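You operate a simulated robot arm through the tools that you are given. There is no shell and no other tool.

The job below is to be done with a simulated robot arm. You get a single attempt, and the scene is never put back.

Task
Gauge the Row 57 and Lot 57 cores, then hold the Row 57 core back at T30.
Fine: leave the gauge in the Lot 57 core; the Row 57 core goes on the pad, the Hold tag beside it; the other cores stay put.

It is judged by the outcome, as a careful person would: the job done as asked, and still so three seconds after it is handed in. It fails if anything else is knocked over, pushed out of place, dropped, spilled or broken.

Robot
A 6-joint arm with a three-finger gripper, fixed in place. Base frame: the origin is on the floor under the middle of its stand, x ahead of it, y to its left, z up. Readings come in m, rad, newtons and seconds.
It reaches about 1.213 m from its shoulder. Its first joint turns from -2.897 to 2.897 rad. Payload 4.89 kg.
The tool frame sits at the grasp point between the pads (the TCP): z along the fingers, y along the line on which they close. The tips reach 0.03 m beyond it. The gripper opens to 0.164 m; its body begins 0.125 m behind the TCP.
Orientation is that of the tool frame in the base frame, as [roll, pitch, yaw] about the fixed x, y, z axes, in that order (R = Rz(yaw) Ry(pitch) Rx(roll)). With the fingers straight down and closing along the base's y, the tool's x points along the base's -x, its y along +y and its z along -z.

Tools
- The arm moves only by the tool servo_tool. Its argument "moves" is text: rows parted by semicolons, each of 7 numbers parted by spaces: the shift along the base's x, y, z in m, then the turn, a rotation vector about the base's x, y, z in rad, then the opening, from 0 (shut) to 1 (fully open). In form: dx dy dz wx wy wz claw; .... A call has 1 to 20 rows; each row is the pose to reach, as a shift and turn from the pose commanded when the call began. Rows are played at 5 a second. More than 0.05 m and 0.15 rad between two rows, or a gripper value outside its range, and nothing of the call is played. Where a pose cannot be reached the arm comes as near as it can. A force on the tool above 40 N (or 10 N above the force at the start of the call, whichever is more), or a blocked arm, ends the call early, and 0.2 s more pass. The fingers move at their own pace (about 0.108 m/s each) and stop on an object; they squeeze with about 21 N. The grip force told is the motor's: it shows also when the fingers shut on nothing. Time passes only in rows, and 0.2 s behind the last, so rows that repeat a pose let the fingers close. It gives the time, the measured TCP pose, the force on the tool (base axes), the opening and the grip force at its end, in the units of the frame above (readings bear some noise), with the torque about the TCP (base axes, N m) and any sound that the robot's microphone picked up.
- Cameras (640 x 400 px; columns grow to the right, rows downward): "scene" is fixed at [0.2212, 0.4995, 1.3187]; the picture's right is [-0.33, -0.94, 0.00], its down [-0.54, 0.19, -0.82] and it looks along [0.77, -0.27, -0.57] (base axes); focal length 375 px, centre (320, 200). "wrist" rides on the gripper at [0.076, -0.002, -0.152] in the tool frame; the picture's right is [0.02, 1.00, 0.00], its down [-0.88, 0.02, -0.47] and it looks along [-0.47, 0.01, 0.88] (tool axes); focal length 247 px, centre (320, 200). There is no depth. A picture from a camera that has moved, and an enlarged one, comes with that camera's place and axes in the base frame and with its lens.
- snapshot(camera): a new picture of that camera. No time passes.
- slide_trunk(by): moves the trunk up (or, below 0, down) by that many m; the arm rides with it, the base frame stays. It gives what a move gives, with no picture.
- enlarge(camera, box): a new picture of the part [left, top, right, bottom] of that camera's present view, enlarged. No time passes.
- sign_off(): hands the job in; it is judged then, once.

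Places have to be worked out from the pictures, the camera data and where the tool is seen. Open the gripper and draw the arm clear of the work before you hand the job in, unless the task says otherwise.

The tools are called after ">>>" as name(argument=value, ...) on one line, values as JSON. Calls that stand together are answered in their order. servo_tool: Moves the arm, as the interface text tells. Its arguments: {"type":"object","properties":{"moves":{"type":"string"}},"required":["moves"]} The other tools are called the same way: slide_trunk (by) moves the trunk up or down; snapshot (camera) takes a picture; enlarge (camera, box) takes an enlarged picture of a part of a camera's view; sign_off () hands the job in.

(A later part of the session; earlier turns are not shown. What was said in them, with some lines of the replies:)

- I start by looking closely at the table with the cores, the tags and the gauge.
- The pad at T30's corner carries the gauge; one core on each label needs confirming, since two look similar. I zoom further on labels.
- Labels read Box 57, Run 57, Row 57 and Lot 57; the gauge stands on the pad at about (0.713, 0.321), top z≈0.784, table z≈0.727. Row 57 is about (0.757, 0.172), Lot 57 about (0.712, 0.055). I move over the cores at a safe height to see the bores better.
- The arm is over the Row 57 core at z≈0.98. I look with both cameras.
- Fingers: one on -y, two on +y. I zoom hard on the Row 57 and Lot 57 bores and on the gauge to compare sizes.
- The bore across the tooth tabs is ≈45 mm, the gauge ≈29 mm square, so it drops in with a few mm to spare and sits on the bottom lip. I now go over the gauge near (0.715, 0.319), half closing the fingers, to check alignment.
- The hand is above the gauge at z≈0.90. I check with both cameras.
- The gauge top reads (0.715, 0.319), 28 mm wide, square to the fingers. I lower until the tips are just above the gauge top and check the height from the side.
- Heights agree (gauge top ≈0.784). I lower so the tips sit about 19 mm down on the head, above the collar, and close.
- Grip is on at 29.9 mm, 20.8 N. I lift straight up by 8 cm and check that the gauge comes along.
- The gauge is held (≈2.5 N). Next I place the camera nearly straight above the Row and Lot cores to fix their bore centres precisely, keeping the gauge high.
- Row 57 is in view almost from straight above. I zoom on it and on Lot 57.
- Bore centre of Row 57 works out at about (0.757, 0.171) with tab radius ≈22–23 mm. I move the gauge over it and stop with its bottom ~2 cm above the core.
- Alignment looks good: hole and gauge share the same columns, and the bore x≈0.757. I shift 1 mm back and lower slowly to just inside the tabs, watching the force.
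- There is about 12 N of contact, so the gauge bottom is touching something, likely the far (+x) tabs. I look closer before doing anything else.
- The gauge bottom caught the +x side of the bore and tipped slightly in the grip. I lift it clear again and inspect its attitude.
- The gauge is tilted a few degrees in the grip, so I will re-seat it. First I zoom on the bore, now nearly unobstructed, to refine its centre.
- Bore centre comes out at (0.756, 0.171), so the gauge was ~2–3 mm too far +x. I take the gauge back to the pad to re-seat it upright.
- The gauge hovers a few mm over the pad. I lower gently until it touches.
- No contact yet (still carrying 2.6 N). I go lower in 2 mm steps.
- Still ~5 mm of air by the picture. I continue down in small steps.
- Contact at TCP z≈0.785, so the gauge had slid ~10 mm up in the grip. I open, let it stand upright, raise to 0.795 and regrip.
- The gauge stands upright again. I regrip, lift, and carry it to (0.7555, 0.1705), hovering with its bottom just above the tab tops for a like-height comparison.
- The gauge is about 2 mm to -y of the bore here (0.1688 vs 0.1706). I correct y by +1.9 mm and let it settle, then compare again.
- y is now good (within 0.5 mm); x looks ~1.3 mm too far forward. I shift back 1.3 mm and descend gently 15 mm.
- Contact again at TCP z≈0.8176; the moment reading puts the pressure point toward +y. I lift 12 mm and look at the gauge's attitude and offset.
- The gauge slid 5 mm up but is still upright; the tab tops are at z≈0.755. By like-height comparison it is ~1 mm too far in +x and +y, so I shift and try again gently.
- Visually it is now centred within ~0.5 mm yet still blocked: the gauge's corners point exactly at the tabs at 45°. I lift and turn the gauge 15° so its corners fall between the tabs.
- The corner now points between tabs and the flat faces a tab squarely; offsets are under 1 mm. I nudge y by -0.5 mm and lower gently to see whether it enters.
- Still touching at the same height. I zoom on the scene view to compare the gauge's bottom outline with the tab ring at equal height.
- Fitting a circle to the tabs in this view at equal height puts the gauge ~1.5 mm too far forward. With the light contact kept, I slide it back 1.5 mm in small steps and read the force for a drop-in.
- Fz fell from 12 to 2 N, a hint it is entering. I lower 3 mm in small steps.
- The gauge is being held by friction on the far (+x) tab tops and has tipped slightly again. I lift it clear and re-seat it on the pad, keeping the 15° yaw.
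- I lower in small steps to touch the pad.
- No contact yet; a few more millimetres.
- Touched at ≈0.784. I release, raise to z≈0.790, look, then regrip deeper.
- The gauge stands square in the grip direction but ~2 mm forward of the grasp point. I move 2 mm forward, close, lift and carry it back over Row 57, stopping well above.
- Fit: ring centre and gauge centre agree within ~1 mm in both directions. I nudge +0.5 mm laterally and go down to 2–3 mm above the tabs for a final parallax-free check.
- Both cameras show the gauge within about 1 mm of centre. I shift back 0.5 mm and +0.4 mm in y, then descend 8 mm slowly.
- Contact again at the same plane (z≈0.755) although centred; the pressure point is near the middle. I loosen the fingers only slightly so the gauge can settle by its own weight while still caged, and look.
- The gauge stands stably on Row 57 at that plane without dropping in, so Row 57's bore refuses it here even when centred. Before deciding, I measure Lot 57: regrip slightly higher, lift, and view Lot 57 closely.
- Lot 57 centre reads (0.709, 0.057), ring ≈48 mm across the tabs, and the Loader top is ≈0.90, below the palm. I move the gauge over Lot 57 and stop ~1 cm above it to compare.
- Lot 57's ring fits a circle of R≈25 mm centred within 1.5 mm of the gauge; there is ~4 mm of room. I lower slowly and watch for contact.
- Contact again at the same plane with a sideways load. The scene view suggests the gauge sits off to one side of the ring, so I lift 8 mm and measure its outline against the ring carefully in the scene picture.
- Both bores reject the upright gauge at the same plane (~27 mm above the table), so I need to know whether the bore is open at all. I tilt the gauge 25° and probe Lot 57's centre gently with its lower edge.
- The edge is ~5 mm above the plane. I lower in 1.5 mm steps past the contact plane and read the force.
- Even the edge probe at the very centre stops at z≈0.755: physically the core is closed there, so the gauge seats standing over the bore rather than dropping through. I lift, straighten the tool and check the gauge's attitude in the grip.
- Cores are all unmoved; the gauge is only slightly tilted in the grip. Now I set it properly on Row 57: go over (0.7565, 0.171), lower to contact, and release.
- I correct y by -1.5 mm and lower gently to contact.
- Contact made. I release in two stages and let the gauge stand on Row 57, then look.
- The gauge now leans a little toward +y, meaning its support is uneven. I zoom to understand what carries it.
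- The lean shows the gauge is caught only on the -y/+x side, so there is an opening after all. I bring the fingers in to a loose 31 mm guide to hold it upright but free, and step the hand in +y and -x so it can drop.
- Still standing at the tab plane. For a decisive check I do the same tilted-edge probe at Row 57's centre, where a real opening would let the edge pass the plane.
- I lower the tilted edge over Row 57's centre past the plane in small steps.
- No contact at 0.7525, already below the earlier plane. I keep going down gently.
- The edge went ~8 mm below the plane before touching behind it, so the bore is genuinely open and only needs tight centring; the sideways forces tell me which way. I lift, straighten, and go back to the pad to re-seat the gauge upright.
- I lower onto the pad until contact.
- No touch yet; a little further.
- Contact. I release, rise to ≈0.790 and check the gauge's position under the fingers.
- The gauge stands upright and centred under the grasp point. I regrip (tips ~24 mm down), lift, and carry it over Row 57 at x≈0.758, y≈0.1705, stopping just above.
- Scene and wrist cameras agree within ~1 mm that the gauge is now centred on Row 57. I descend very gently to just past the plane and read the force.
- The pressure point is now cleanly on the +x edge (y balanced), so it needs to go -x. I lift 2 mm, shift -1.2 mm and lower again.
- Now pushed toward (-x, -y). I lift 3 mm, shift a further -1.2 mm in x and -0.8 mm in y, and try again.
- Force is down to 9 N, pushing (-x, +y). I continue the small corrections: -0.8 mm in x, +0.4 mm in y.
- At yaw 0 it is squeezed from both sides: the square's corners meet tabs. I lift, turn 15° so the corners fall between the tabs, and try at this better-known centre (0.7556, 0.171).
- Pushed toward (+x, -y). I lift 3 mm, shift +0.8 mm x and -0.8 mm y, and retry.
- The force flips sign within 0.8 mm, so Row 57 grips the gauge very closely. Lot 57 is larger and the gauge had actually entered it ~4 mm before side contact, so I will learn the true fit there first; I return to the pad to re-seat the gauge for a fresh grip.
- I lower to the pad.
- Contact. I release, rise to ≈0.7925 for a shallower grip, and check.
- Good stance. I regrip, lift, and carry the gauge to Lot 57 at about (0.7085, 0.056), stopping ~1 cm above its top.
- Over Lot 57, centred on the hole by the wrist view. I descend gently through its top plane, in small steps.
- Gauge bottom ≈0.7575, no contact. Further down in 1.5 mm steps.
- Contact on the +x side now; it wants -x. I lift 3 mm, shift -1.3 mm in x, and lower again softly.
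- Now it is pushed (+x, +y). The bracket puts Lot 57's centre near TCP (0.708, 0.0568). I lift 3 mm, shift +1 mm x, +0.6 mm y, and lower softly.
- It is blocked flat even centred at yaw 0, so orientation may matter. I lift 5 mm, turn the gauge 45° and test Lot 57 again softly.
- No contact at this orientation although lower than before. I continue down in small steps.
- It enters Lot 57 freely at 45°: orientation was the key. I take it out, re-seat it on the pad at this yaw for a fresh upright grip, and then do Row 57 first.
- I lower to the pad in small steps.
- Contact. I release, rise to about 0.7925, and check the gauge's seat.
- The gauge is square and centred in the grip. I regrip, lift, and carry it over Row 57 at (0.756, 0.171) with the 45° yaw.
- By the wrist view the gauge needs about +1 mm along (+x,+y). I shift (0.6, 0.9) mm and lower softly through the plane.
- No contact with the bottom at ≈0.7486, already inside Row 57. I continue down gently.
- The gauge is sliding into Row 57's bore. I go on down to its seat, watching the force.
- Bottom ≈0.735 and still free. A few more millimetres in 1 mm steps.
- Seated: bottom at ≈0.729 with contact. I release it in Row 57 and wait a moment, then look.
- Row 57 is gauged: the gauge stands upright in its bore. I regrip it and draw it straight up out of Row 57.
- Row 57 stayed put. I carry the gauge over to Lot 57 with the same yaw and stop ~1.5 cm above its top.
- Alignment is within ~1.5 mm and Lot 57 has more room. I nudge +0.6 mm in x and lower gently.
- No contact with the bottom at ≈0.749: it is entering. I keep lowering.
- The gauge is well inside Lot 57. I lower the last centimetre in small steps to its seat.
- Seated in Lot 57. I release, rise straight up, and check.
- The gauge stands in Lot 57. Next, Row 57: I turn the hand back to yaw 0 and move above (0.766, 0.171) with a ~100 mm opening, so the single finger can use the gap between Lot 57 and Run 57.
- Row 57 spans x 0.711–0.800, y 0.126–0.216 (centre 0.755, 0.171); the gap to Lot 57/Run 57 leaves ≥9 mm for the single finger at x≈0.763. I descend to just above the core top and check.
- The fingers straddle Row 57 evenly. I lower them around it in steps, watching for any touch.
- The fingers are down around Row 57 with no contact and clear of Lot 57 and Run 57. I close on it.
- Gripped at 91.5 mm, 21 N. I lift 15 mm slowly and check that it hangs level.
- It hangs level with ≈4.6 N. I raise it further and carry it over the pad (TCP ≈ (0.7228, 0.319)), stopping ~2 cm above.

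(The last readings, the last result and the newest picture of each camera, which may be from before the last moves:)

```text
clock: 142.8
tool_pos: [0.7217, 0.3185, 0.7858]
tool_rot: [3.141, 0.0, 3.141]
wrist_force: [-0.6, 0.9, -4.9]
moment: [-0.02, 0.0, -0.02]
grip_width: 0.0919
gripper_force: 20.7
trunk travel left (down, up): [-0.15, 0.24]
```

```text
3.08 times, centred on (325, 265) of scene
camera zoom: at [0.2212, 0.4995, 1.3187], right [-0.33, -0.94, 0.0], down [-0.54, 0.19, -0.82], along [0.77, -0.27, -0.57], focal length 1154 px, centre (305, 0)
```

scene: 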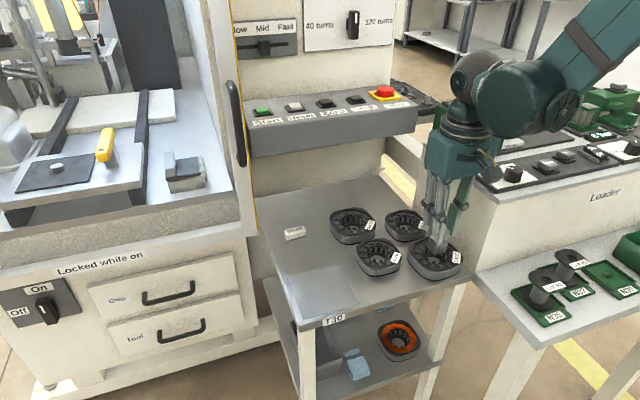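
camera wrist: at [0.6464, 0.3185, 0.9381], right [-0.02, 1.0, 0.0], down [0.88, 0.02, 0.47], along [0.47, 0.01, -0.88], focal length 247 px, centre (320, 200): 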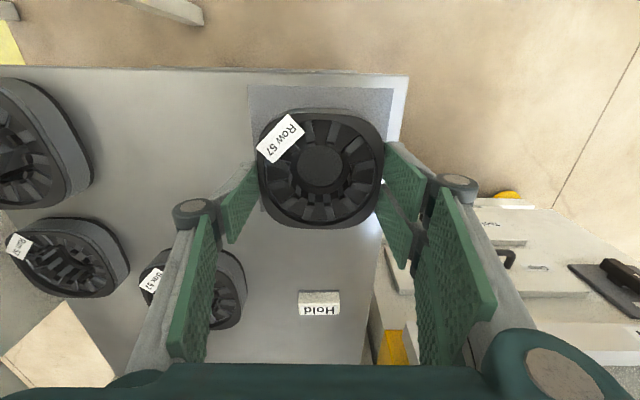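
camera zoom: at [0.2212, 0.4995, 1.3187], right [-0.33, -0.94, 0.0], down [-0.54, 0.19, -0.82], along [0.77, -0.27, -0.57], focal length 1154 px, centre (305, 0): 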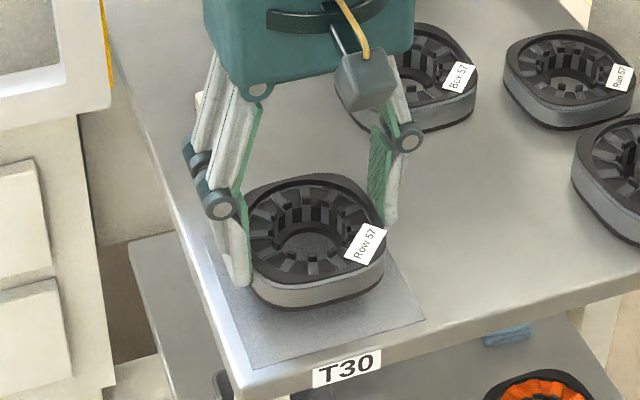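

The core hovers over the pad. I lower it gently to the surface.

>>> servo_tool(moves="0 0 -0.006 0 0 0 0.4; 0 0 -0.012 0 0 0 0.4; 0 0 -0.017 0 0 0 0.4; 0 0 -0.02 0 0 0 0.4; 0 0 -0.022 0 0 0 0.4; 0 0 -0.022 0 0 0 0.4")

>>> enlarge(camera="scene", box=[250, 200, 400, 330])

>>> enlarge(camera="wrist", box=[200, 50, 440, 230])

```text
clock: 144.2
tool_pos: [0.7226, 0.3203, 0.7651]
tool_rot: [-3.141, 0.0, 3.141]
wrist_force: [0.1, 0.1, -5.2]
moment: [0.01, -0.04, -0.01]
grip_width: 0.0918
gripper_force: 20.6
trunk travel left (down, up): [-0.15, 0.24]
```

```text
3.08 times, centred on (325, 265) of scene
camera zoom: at [0.2212, 0.4995, 1.3187], right [-0.33, -0.94, 0.0], down [-0.54, 0.19, -0.82], along [0.77, -0.27, -0.57], focal length 1154 px, centre (305, 0)
```

zoom: 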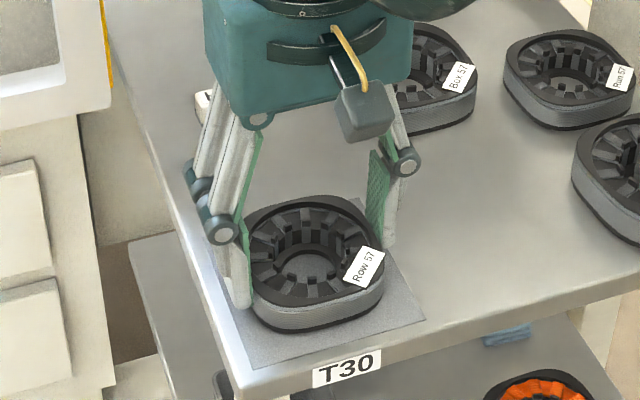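

```text
2.22 times, centred on (320, 140) of wrist
camera zoom: at [0.6466, 0.3186, 0.9171], right [-0.02, 1.0, 0.0], down [0.88, 0.02, 0.47], along [0.47, 0.01, -0.88], focal length 549 px, centre (320, 333)
```

zoom: 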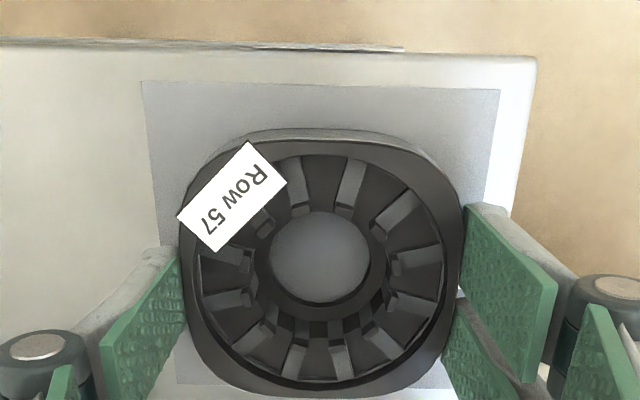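

Well centred on the pad and ~2–3 mm above it. I lower the rest.

>>> servo_tool(moves="0 0 -0.001 0 0 0 0.4; 0 0 -0.002 0 0 0 0.4; 0 0 -0.003 0 0 0 0.4; 0 0 -0.003 0 0 0 0.4")

```text
clock: 145.2
tool_pos: [0.7234, 0.3195, 0.7626]
tool_rot: [3.141, 0.0, -3.141]
wrist_force: [-0.4, -0.2, -4.6]
moment: [-0.01, -0.02, 0.0]
grip_width: 0.0918
gripper_force: 20.6
trunk travel left (down, up): [-0.15, 0.24]
```

Still carrying its weight; one or two more millimetres.

>>> servo_tool(moves="0 0 -0.0008 0 0 0 0.4; 0 0 -0.0016 0 0 0 0.4; 0 0 -0.0016 0 0 0 0.4")

```text
clock: 146.0
tool_pos: [0.7229, 0.319, 0.7605]
tool_rot: [3.141, -0.001, 3.141]
wrist_force: [4.5, 5.6, 12.3]
moment: [0.18, -0.01, -0.01]
grip_width: 0.0921
gripper_force: 21.1
trunk travel left (down, up): [-0.15, 0.24]
```

The core is on the pad. I ease up half a millimetre, open the fingers, and rise clear.

>>> servo_tool(moves="0 0 0.0008 0 0 0 0.45; 0 0 0.0008 0 0 0 0.55; 0 0 0.0008 0 0 0 0.6; 0 0 0.0008 0 0 0 0.63; 0 0 0.0008 0 0 0 0.63; 0 0 0.01 0 0 0 0.63; 0 0 0.03 0 0 0 0.63; 0 0 0.06 0 0 0 0.63; 0 0 0.1 0 0 0 0.63; 0 0 0.14 0 0 0 0.63; 0 0 0.14 0 0 0 0.63")

>>> snapshot(camera="wrist")

>>> snapshot(camera="scene")

```text
clock: 148.4
tool_pos: [0.7236, 0.3193, 0.9027]
tool_rot: [-3.14, 0.0, -3.14]
wrist_force: [0.0, -0.5, -0.4]
moment: [0.01, -0.06, -0.01]
grip_width: 0.1032
gripper_force: 0.2
trunk travel left (down, up): [-0.15, 0.24]
```

```text
taken
camera wrist: at [0.6472, 0.3179, 1.054], right [-0.02, 1.0, 0.0], down [0.88, 0.02, 0.47], along [0.47, 0.01, -0.88], focal length 247 px, centre (320, 200)
```

wrist: 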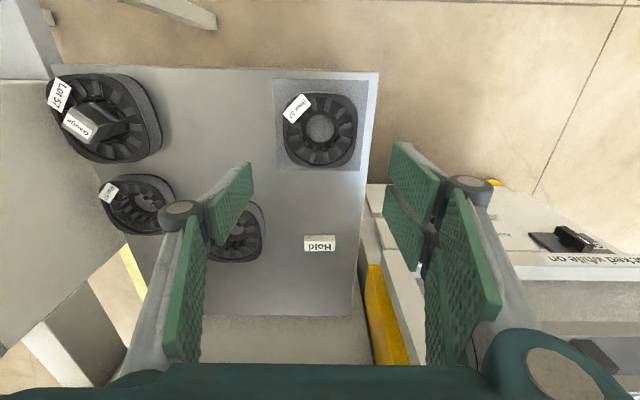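

```text
taken
```

scene: 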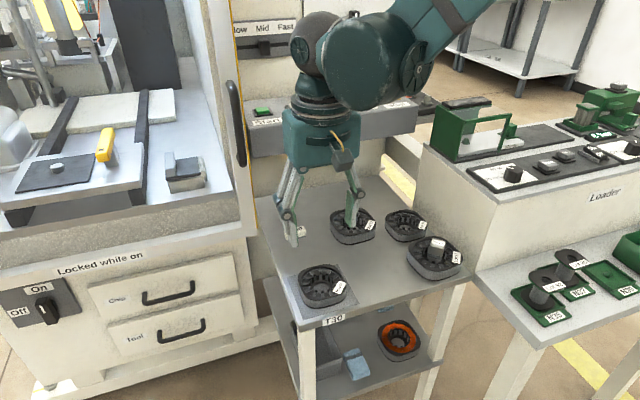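

Row 57 is on the pad. Now the Hold tag: I zoom on it and the surroundings to get its size and the machine's clearance.

>>> enlarge(camera="wrist", box=[270, 210, 420, 310])

>>> enlarge(camera="wrist", box=[260, 70, 390, 180])

>>> enlarge(camera="scene", box=[220, 170, 360, 330])

```text
4.00 times, centred on (345, 260) of wrist
camera zoom: at [0.6472, 0.3179, 1.054], right [-0.02, 1.0, 0.0], down [0.88, 0.02, 0.47], along [0.47, 0.01, -0.88], focal length 988 px, centre (220, -40)
```

zoom: 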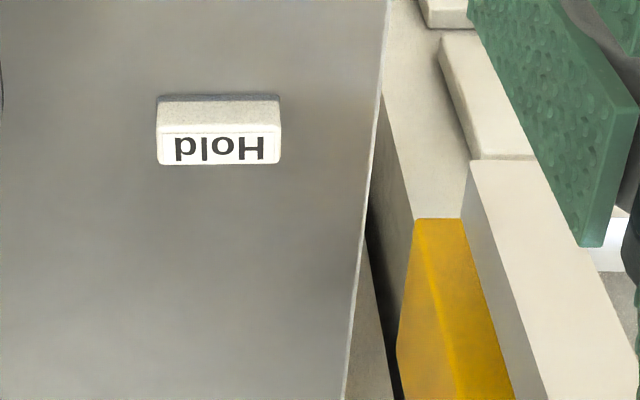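

```text
3.64 times, centred on (325, 125) of wrist
camera zoom: at [0.6472, 0.3179, 1.054], right [-0.02, 1.0, 0.0], down [0.88, 0.02, 0.47], along [0.47, 0.01, -0.88], focal length 898 px, centre (302, 473)
```

zoom: 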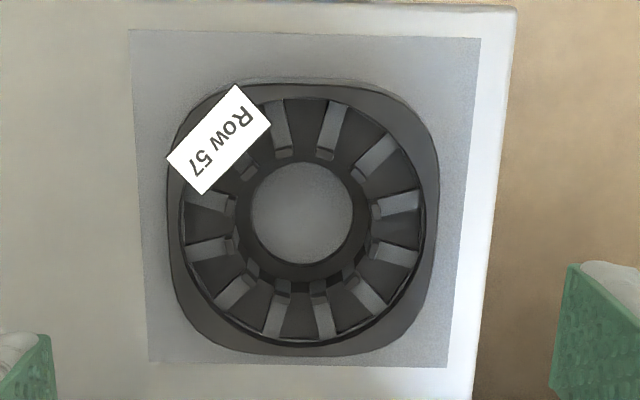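

```text
2.50 times, centred on (290, 250) of scene
camera zoom: at [0.2212, 0.4995, 1.3187], right [-0.33, -0.94, 0.0], down [-0.54, 0.19, -0.82], along [0.77, -0.27, -0.57], focal length 938 px, centre (395, 75)
```

zoom: 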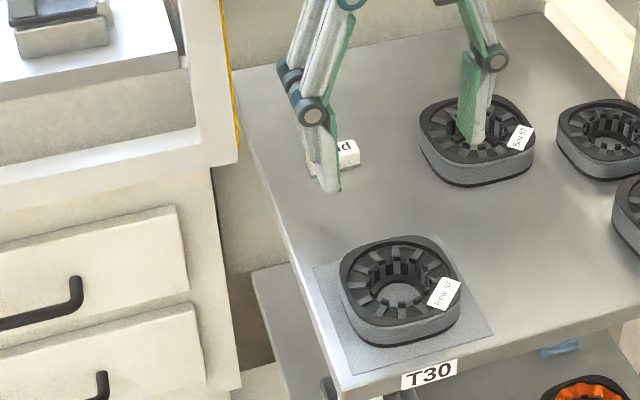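

The tag is a small block ~49 (y) × 16 (x) × 22 mm at (0.893, 0.322). With yaw 0 I can take it across y and shift it straight back to x≈0.795, beside the core and clear of it. I move above the tag and look.

>>> servo_tool(moves="0.04 0.001 0 0 0 0 0.55; 0.08 0.002 0 0 0 0 0.5; 0.12 0.003 0 0 0 0 0.45; 0.15 0.003 -0.02 0 0 0 0.45; 0.169 0.003 -0.05 0 0 0 0.45; 0.169 0.003 -0.08 0 0 0 0.45; 0.169 0.003 -0.08 0 0 0 0.45; 0.169 0.003 -0.08 0 0 0 0.45")

>>> snapshot(camera="wrist")

>>> enlarge(camera="wrist", box=[250, 110, 390, 220])

>>> enlarge(camera="scene", box=[220, 150, 360, 310])

```text
clock: 149.6
tool_pos: [0.8838, 0.3209, 0.8639]
tool_rot: [3.141, 0.002, -3.139]
wrist_force: [-16.4, -5.1, 38.6]
moment: [1.16, -4.15, 0.05]
grip_width: 0.0736
gripper_force: 0.2
trunk travel left (down, up): [-0.15, 0.24]
stopped in row 5: the force on the tool passed its limit at 109 N (the readings are from after the stop); the commanded pose is now the measured one
```

```text
taken
camera wrist: at [0.8078, 0.3205, 1.0161], right [-0.02, 1.0, 0.0], down [0.88, 0.02, 0.47], along [0.47, 0.01, -0.88], focal length 247 px, centre (320, 200)
```

wrist: 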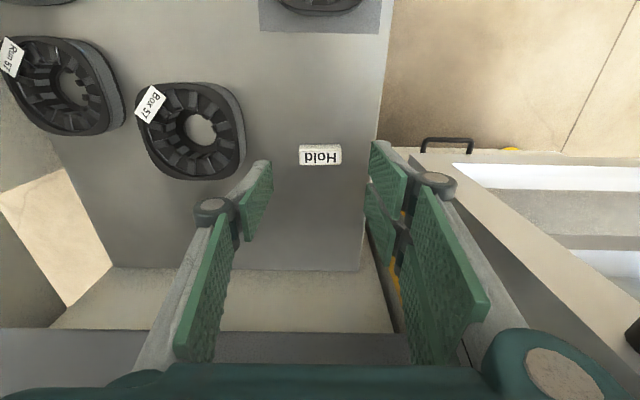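

```text
3.64 times, centred on (320, 165) of wrist
camera zoom: at [0.8078, 0.3205, 1.0161], right [-0.02, 1.0, 0.0], down [0.88, 0.02, 0.47], along [0.47, 0.01, -0.88], focal length 898 px, centre (320, 327)
```

zoom: 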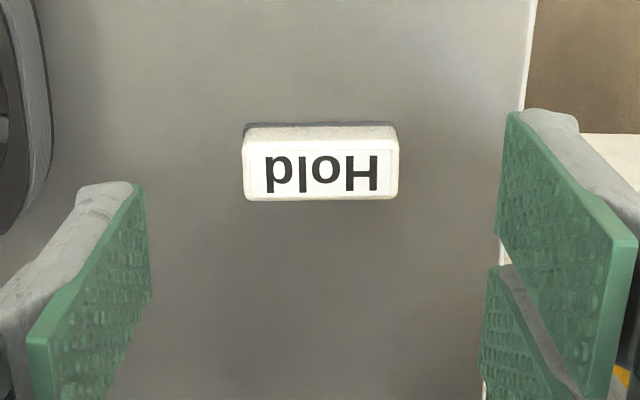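

```text
2.50 times, centred on (290, 230) of scene
camera zoom: at [0.2212, 0.4995, 1.3187], right [-0.33, -0.94, 0.0], down [-0.54, 0.19, -0.82], along [0.77, -0.27, -0.57], focal length 938 px, centre (395, 125)
```

zoom: 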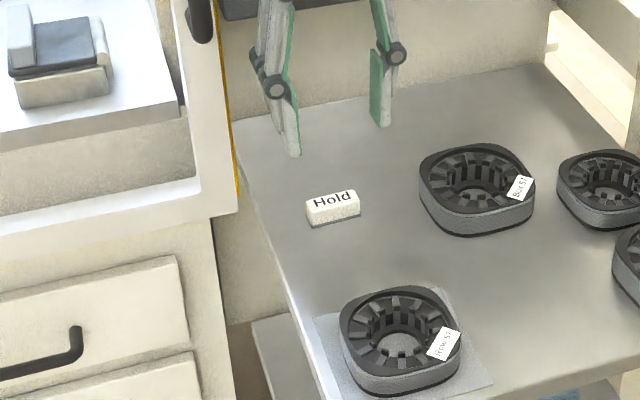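

The hand body touched the control panel behind the table (x≥~0.96) while descending. I back off at once: straight up, then away from the panel.

>>> servo_tool(moves="0 0 0.01 0 0 0 0.45; -0.003 0 0.03 0 0 0 0.45; -0.02 0 0.05 0 0 0 0.45; -0.05 0 0.06 0 0 0 0.45; -0.05 0 0.06 0 0 0 0.45")

>>> snapshot(camera="scene")

>>> enlarge(camera="scene", box=[230, 0, 430, 170])

```text
clock: 150.8
tool_pos: [0.838, 0.3197, 0.9199]
tool_rot: [-3.141, -0.002, -3.141]
wrist_force: [0.6, -0.1, -0.4]
moment: [0.02, -0.02, 0.02]
grip_width: 0.0736
gripper_force: 0.0
trunk travel left (down, up): [-0.15, 0.24]
```

```text
taken
```

scene: 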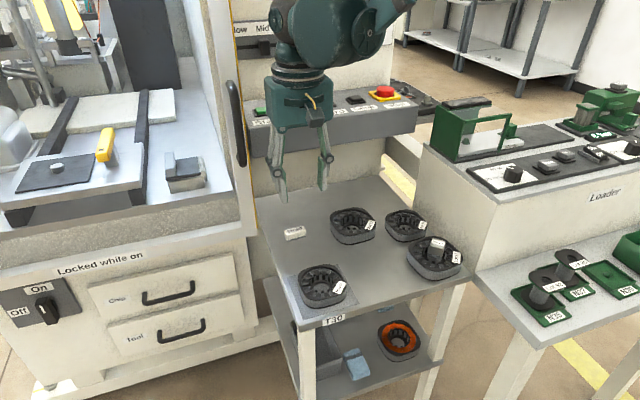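

```text
2.35 times, centred on (330, 85) of scene
camera zoom: at [0.2212, 0.4995, 1.3187], right [-0.33, -0.94, 0.0], down [-0.54, 0.19, -0.82], along [0.77, -0.27, -0.57], focal length 882 px, centre (296, 471)
```

zoom: 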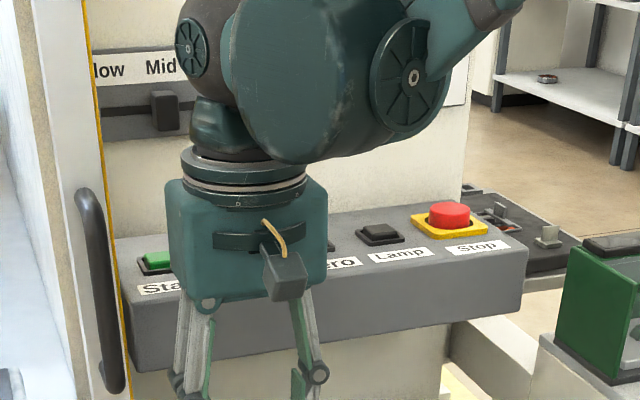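

Backed off with zero residual force; nothing seems displaced. The panel overhangs the table's far end at x≈0.93, so I lean the hand back 17° (top toward me) and approach the tag again, stopping higher up to check.

>>> servo_tool(moves="0 0 0 0 -0.1 0 0.45; 0 0 0 0 -0.2 0 0.45; 0 0 0 0 -0.3 0 0.45; 0.015 0.001 -0.015 0 -0.3 0 0.45; 0.03 0.002 -0.03 0 -0.3 0 0.45; 0.044 0.002 -0.045 0 -0.3 0 0.45; 0.044 0.002 -0.045 0 -0.3 0 0.45")

>>> snapshot(camera="scene")

>>> snapshot(camera="wrist")

```text
clock: 152.4
tool_pos: [0.8803, 0.3242, 0.8747]
tool_rot: [3.14, 0.298, 3.14]
wrist_force: [0.8, 0.0, 0.3]
moment: [-0.02, -0.02, 0.02]
grip_width: 0.0738
gripper_force: 0.0
trunk travel left (down, up): [-0.15, 0.24]
```

```text
taken
```

scene: 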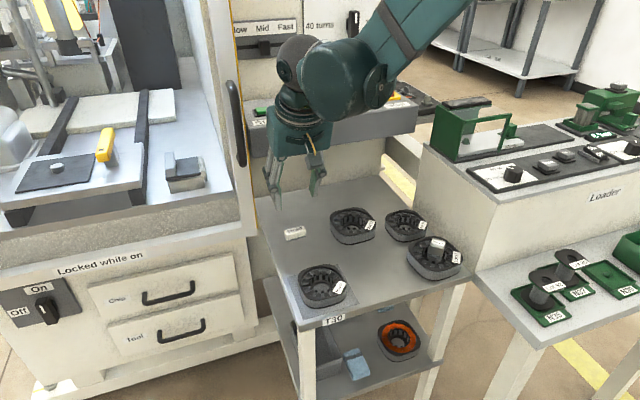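

```text
taken
camera wrist: at [0.762, 0.322, 0.9978], right [-0.02, 1.0, -0.01], down [0.7, 0.02, 0.71], along [0.71, 0.01, -0.7], focal length 247 px, centre (320, 200)
```

wrist: 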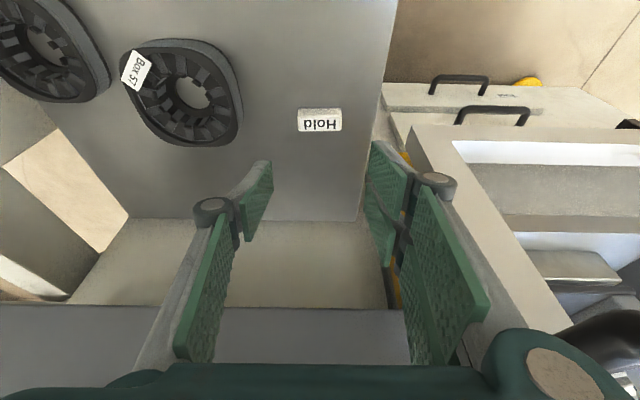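

Two wrist views now fix the panel's lower front edge at x≈0.930, z≈0.933; with the lean, the hand stays ≥2 cm clear. The tag is at (0.896, 0.3225). I descend over it to z≈0.80 and check.

>>> servo_tool(moves="0.007 -0.001 -0.015 0 0 0 0.45; 0.0145 -0.0015 -0.035 0 0 0 0.45; 0.0145 -0.0015 -0.055 0 0 0 0.45; 0.0145 -0.0015 -0.073 0 0 0 0.45; 0.0145 -0.0015 -0.073 0 0 0 0.45; 0.0145 -0.0015 -0.073 0 0 0 0.45")

>>> enlarge(camera="wrist", box=[230, 100, 410, 230])

>>> enlarge(camera="scene", box=[240, 150, 360, 270])

```text
clock: 153.8
tool_pos: [0.8952, 0.3237, 0.8021]
tool_rot: [3.141, 0.296, -3.141]
wrist_force: [-0.3, -0.1, 0.6]
moment: [0.01, 0.04, -0.03]
grip_width: 0.0738
gripper_force: 0.1
trunk travel left (down, up): [-0.15, 0.24]
```

```text
3.08 times, centred on (320, 165) of wrist
camera zoom: at [0.7776, 0.3222, 0.9253], right [-0.02, 1.0, -0.01], down [0.7, 0.02, 0.71], along [0.71, 0.01, -0.7], focal length 760 px, centre (320, 308)
```

zoom: 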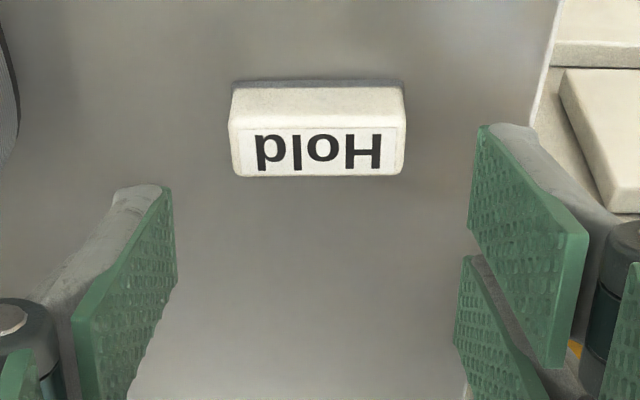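

```text
3.33 times, centred on (300, 210) of scene
camera zoom: at [0.2212, 0.4995, 1.3187], right [-0.33, -0.94, 0.0], down [-0.54, 0.19, -0.82], along [0.77, -0.27, -0.57], focal length 1250 px, centre (387, 167)
```

zoom: 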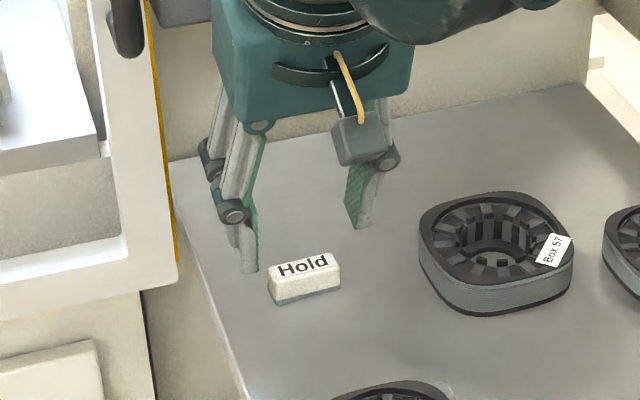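

The tag sits centred between the fingers. I lower to z≈0.768 and close on it.

>>> servo_tool(moves="0 0 -0.01 0 0 0 0.45; 0 0 -0.02 0 0 0 0.45; 0 0 -0.028 0 0 0 0.45; 0 0 -0.0335 0 0 0 0.45; 0 0 -0.0335 0 0 0 0.45; 0 0 -0.0335 0 0 0 0.35; 0 0 -0.0335 0 0 0 0.25; 0 0 -0.0335 0 0 0 0.2; 0 0 -0.0335 0 0 0 0.2")

>>> enlarge(camera="wrist", box=[230, 100, 410, 230])

>>> enlarge(camera="scene", box=[240, 170, 360, 270])

```text
clock: 155.8
tool_pos: [0.8942, 0.323, 0.7684]
tool_rot: [3.141, 0.299, 3.142]
wrist_force: [0.4, -0.3, 1.1]
moment: [-0.06, 0.0, 0.0]
grip_width: 0.0489
gripper_force: 20.9
trunk travel left (down, up): [-0.15, 0.24]
```

```text
3.08 times, centred on (320, 165) of wrist
camera zoom: at [0.7767, 0.3216, 0.8923], right [-0.02, 1.0, -0.01], down [0.7, 0.02, 0.71], along [0.71, 0.01, -0.7], focal length 760 px, centre (320, 308)
```

zoom: 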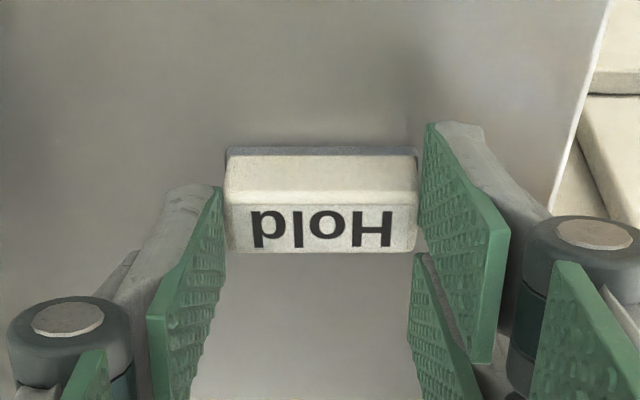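

```text
4.00 times, centred on (300, 220) of scene
camera zoom: at [0.2212, 0.4995, 1.3187], right [-0.33, -0.94, 0.0], down [-0.54, 0.19, -0.82], along [0.77, -0.27, -0.57], focal length 1500 px, centre (400, 120)
```

zoom: 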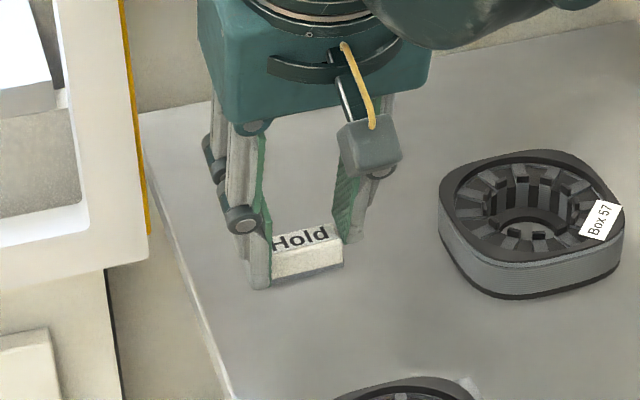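

Gripped the tag (48.9 mm, 21 N). I lift it 2 cm and draw it back away from the panel, then check.

>>> servo_tool(moves="0 0 0.006 0 0 0 0.2; 0 0 0.014 0 0 0 0.2; -0.01 0 0.022 0 0 0 0.2; -0.03 0 0.03 0 0 0 0.2; -0.05 0 0.035 0 0 0 0.2; -0.05 0 0.035 0 0 0 0.2")

>>> enlarge(camera="wrist", box=[230, 100, 410, 230])

>>> enlarge(camera="scene", box=[240, 170, 400, 310])

```text
clock: 157.2
tool_pos: [0.8444, 0.3238, 0.8049]
tool_rot: [-3.141, 0.299, -3.141]
wrist_force: [-0.6, 0.1, -0.2]
moment: [-0.02, -0.02, -0.03]
grip_width: 0.0487
gripper_force: 20.8
trunk travel left (down, up): [-0.15, 0.24]
```

```text
3.08 times, centred on (320, 165) of wrist
camera zoom: at [0.7272, 0.3221, 0.9268], right [-0.02, 1.0, -0.01], down [0.7, 0.02, 0.71], along [0.71, 0.01, -0.7], focal length 760 px, centre (320, 308)
```

zoom: 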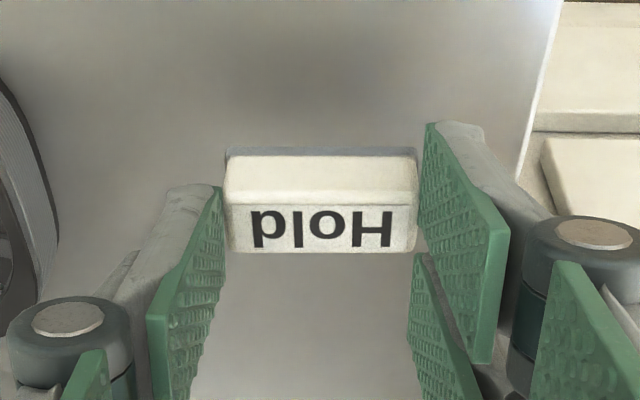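

```text
2.86 times, centred on (320, 240) of scene
camera zoom: at [0.2212, 0.4995, 1.3187], right [-0.33, -0.94, 0.0], down [-0.54, 0.19, -0.82], along [0.77, -0.27, -0.57], focal length 1071 px, centre (320, 86)
```

zoom: 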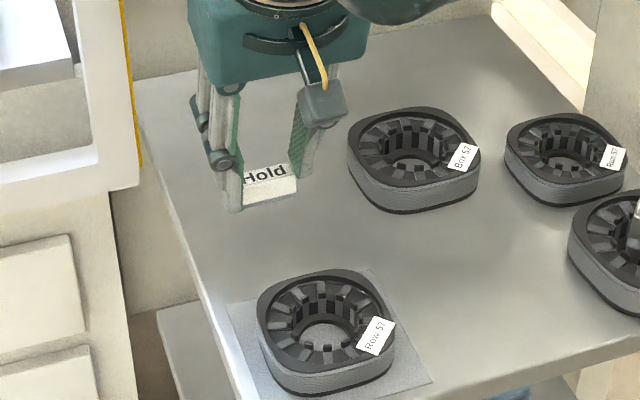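

The tag is held level. I move it back to TCP x≈0.790 at this height and check the gap to the core before lowering.

>>> servo_tool(moves="-0.018 0 0 0 0 0 0.2; -0.036 0 0 0 0 0 0.2; -0.0545 -0.001 0 0 0 0 0.2; -0.0545 -0.001 -0.012 0 0 0 0.2; -0.0545 -0.001 -0.022 0 0 0 0.2; -0.0545 -0.001 -0.022 0 0 0 0.2")

>>> snapshot(camera="wrist")

>>> enlarge(camera="scene", box=[250, 200, 390, 320])

```text
clock: 158.6
tool_pos: [0.791, 0.3214, 0.7818]
tool_rot: [3.142, 0.299, 3.141]
wrist_force: [0.1, 0.0, -0.4]
moment: [0.0, -0.03, -0.02]
grip_width: 0.0487
gripper_force: 20.9
trunk travel left (down, up): [-0.15, 0.24]
```

```text
taken
camera wrist: at [0.6727, 0.3208, 0.9049], right [-0.02, 1.0, -0.01], down [0.7, 0.02, 0.71], along [0.71, 0.01, -0.7], focal length 247 px, centre (320, 200)
```

wrist: 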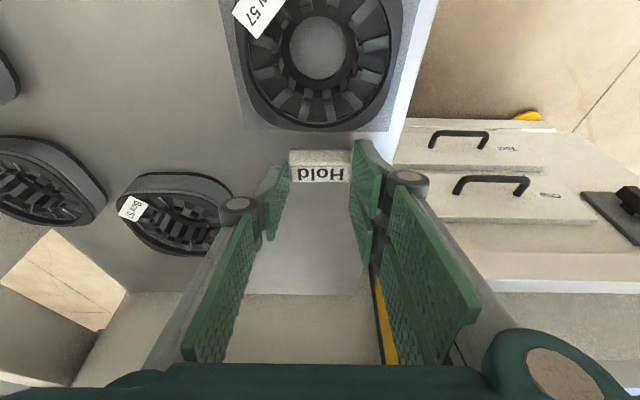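

```text
3.33 times, centred on (320, 260) of scene
camera zoom: at [0.2212, 0.4995, 1.3187], right [-0.33, -0.94, 0.0], down [-0.54, 0.19, -0.82], along [0.77, -0.27, -0.57], focal length 1250 px, centre (320, 0)
```

zoom: 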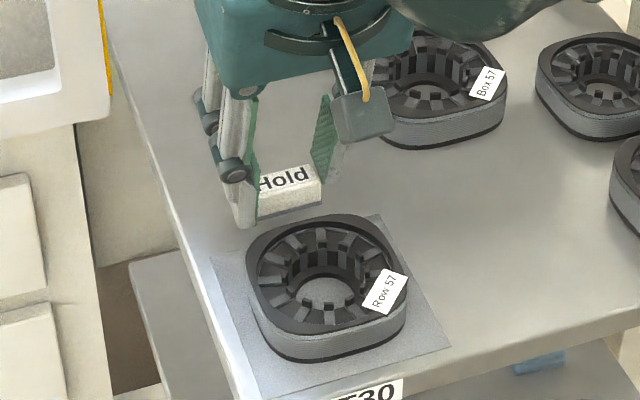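

The tag will land ~2 cm behind the core, off the pad, with finger clearance ≥9 mm. I lower it to the table.

>>> servo_tool(moves="0 0 -0.004 0 0 0 0.2; 0 0 -0.008 0 0 0 0.2; 0 0 -0.011 0 0 0 0.2; 0 0 -0.0125 0 0 0 0.2; 0 0 -0.0125 0 0 0 0.2")

```text
clock: 159.8
tool_pos: [0.7901, 0.3214, 0.7692]
tool_rot: [3.14, 0.297, 3.141]
wrist_force: [0.0, -1.1, 1.2]
moment: [-0.04, 0.0, 0.0]
grip_width: 0.0492
gripper_force: 21.0
trunk travel left (down, up): [-0.15, 0.24]
```

Nearly touching. I lower another 0.8 mm, then release.

>>> servo_tool(moves="0 0 -0.0005 0 0 0 0.2; 0 0 -0.001 0 0 0 0.2; 0 0 -0.001 0 0 0 0.2; 0 0 -0.001 0 0 0 0.3; 0 0 -0.001 0 0 0 0.4; 0 0 -0.001 0 0 0 0.45; 0 0 -0.001 0 0 0 0.45")

>>> enlarge(camera="scene", box=[250, 200, 390, 320])

>>> enlarge(camera="wrist", box=[220, 40, 420, 220])

```text
clock: 161.4
tool_pos: [0.7909, 0.3208, 0.769]
tool_rot: [3.142, 0.298, 3.141]
wrist_force: [-0.4, -0.6, 0.4]
moment: [-0.01, -0.01, 0.02]
grip_width: 0.0739
gripper_force: 0.0
trunk travel left (down, up): [-0.15, 0.24]
```

```text
3.33 times, centred on (320, 260) of scene
camera zoom: at [0.2212, 0.4995, 1.3187], right [-0.33, -0.94, 0.0], down [-0.54, 0.19, -0.82], along [0.77, -0.27, -0.57], focal length 1250 px, centre (320, 0)
```

zoom: 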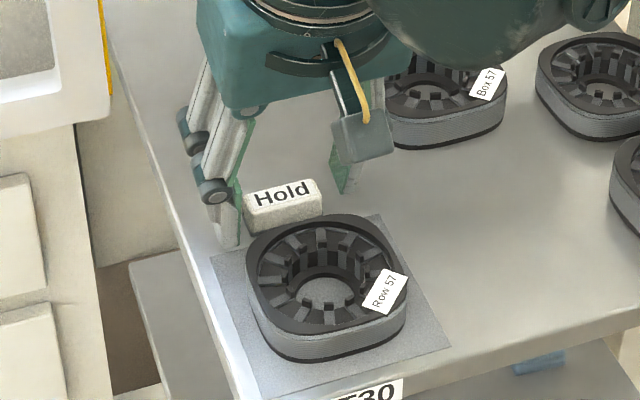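

```text
2.22 times, centred on (320, 130) of wrist
camera zoom: at [0.6724, 0.3206, 0.8912], right [-0.02, 1.0, -0.01], down [0.7, 0.02, 0.71], along [0.71, 0.01, -0.7], focal length 549 px, centre (320, 356)
```

zoom: 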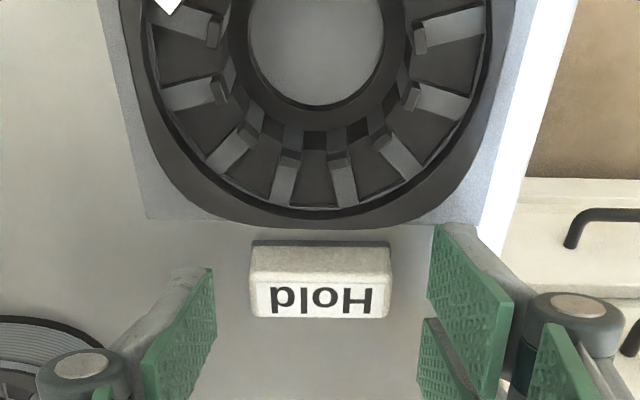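

The Hold tag stands beside the core. I lift the open hand straight up, level it, and draw back.

>>> servo_tool(moves="0 0 0.015 0 0 0 0.5; 0 0 0.04 0 0 0 0.5; 0 0 0.08 0 0 0 0.6; 0 0 0.12 0 0 0 0.7; 0 0 0.16 0 0 0 0.8; -0.02 0 0.19 0 0.1 0 0.9; -0.05 0 0.21 0 0.2 0 1; -0.08 0 0.23 0 0.3 0 1; -0.12 0 0.24 0 0.3 0 1; -0.15 0 0.25 0 0.3 0 1; -0.15 0 0.25 0 0.3 0 1")

>>> snapshot(camera="scene")

>>> snapshot(camera="wrist")

>>> enlarge(camera="scene", box=[250, 170, 480, 330])

```text
clock: 163.8
tool_pos: [0.6382, 0.3211, 1.0189]
tool_rot: [-3.141, -0.001, -3.14]
wrist_force: [-0.4, -0.3, 0.4]
moment: [0.04, -0.03, 0.02]
grip_width: 0.1643
gripper_force: 0.1
trunk travel left (down, up): [-0.15, 0.24]
```

```text
taken
```

scene: 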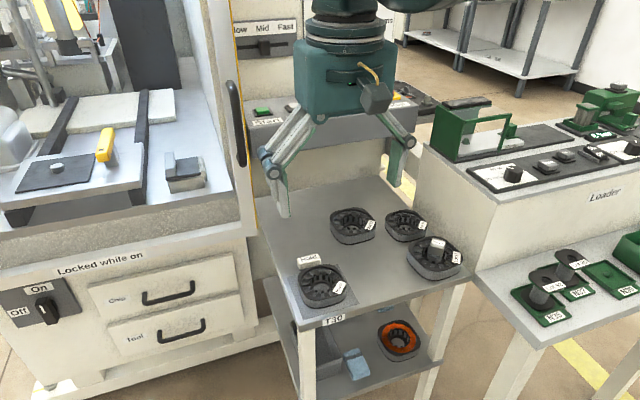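

```text
taken
camera wrist: at [0.5623, 0.3199, 1.1703], right [-0.02, 1.0, 0.0], down [0.88, 0.02, 0.47], along [0.47, 0.01, -0.88], focal length 247 px, centre (320, 200)
```

wrist: 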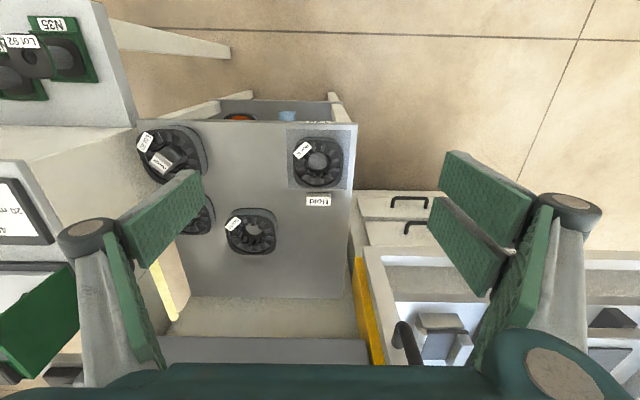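

```text
2.50 times, centred on (365, 250) of scene
camera zoom: at [0.2212, 0.4995, 1.3187], right [-0.33, -0.94, 0.0], down [-0.54, 0.19, -0.82], along [0.77, -0.27, -0.57], focal length 938 px, centre (208, 75)
```

zoom: 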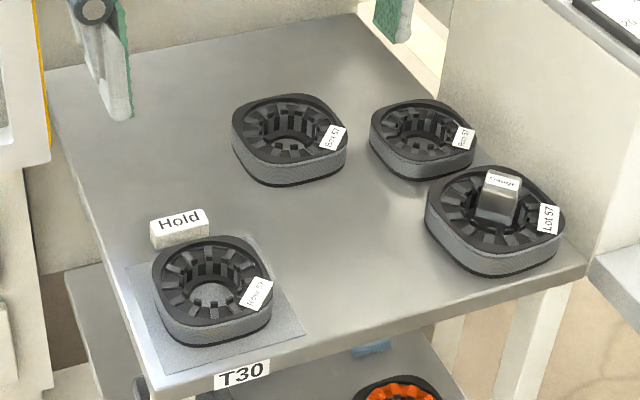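

Everything on the table looks right: gauge upright in Lot 57, Row 57 on the pad, Hold tag beside it, Box 57 and Run 57 unmoved. I check the control panel I brushed and the gauge once more.

>>> enlarge(camera="scene", box=[235, 60, 435, 180])

>>> enlarge(camera="scene", box=[400, 220, 470, 290])

>>> enlarge(camera="scene", box=[280, 240, 370, 330])

```text
3.20 times, centred on (335, 120) of scene
camera zoom: at [0.2212, 0.4995, 1.3187], right [-0.33, -0.94, 0.0], down [-0.54, 0.19, -0.82], along [0.77, -0.27, -0.57], focal length 1200 px, centre (272, 456)
```

zoom: 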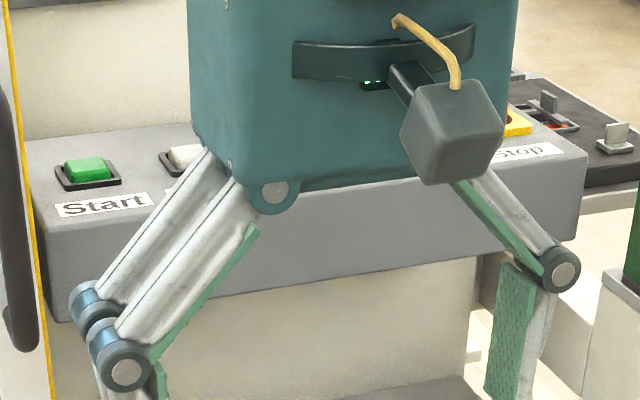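

```text
5.71 times, centred on (435, 255) of scene
camera zoom: at [0.2212, 0.4995, 1.3187], right [-0.33, -0.94, 0.0], down [-0.54, 0.19, -0.82], along [0.77, -0.27, -0.57], focal length 2143 px, centre (-337, -114)
```

zoom: 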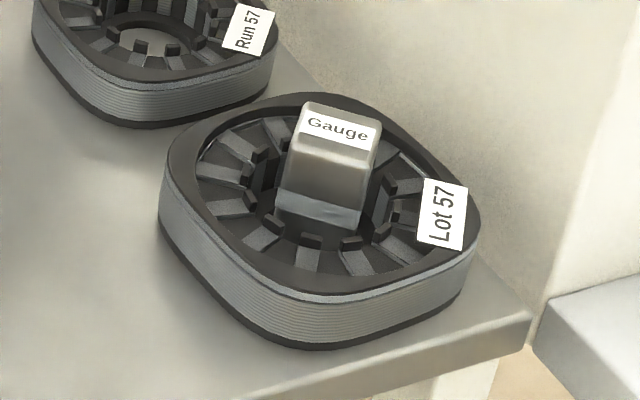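

```text
4.44 times, centred on (325, 285) of scene
camera zoom: at [0.2212, 0.4995, 1.3187], right [-0.33, -0.94, 0.0], down [-0.54, 0.19, -0.82], along [0.77, -0.27, -0.57], focal length 1667 px, centre (298, -178)
```

zoom: 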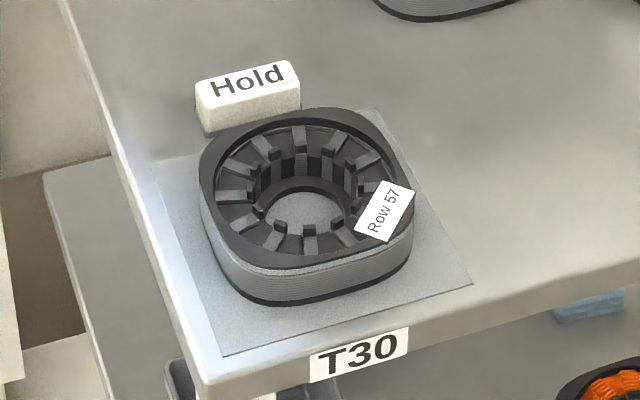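

The panel and its buttons look unchanged, the gauge is seated in Lot 57, Row 57 is fully on the pad and the Hold tag stands beside it; the hand is open and clear. I hand the job in.

>>> sign_off()

```text
The job is handed in.
```

The job is done and handed in. I gauged both cores, and Row 57 is held back at T30. One thing went wrong on the way: the hand hit the control panel.

- **Row 57:** I seated the gauge in its bore, drew it out again, and set the core on the pad. The core sits fully within the pad.
- **Lot 57:** The gauge is seated upright in its bore and left there.
- **Hold tag:** It stands about 2 cm from the Row 57 core, just off the pad edge.
- **Other cores:** Box 57 and Run 57 are where they were.

**Panel contact:** While reaching for the Hold tag, the hand hit the front edge of the control panel behind the table. The force peaked at 109 N, and I backed off at once. Start and part of the Stop button look unchanged. Reset is partly hidden in the last picture, and Zero and Lamp are fully hidden by the hand, so I could not check those.

**Bore fit:** The gauge only drops into the bores when turned about 45° to the core. At 0° and 15° it jammed on the bore rim, so I made several contact attempts on both cores before finding this. None of the cores shifted.
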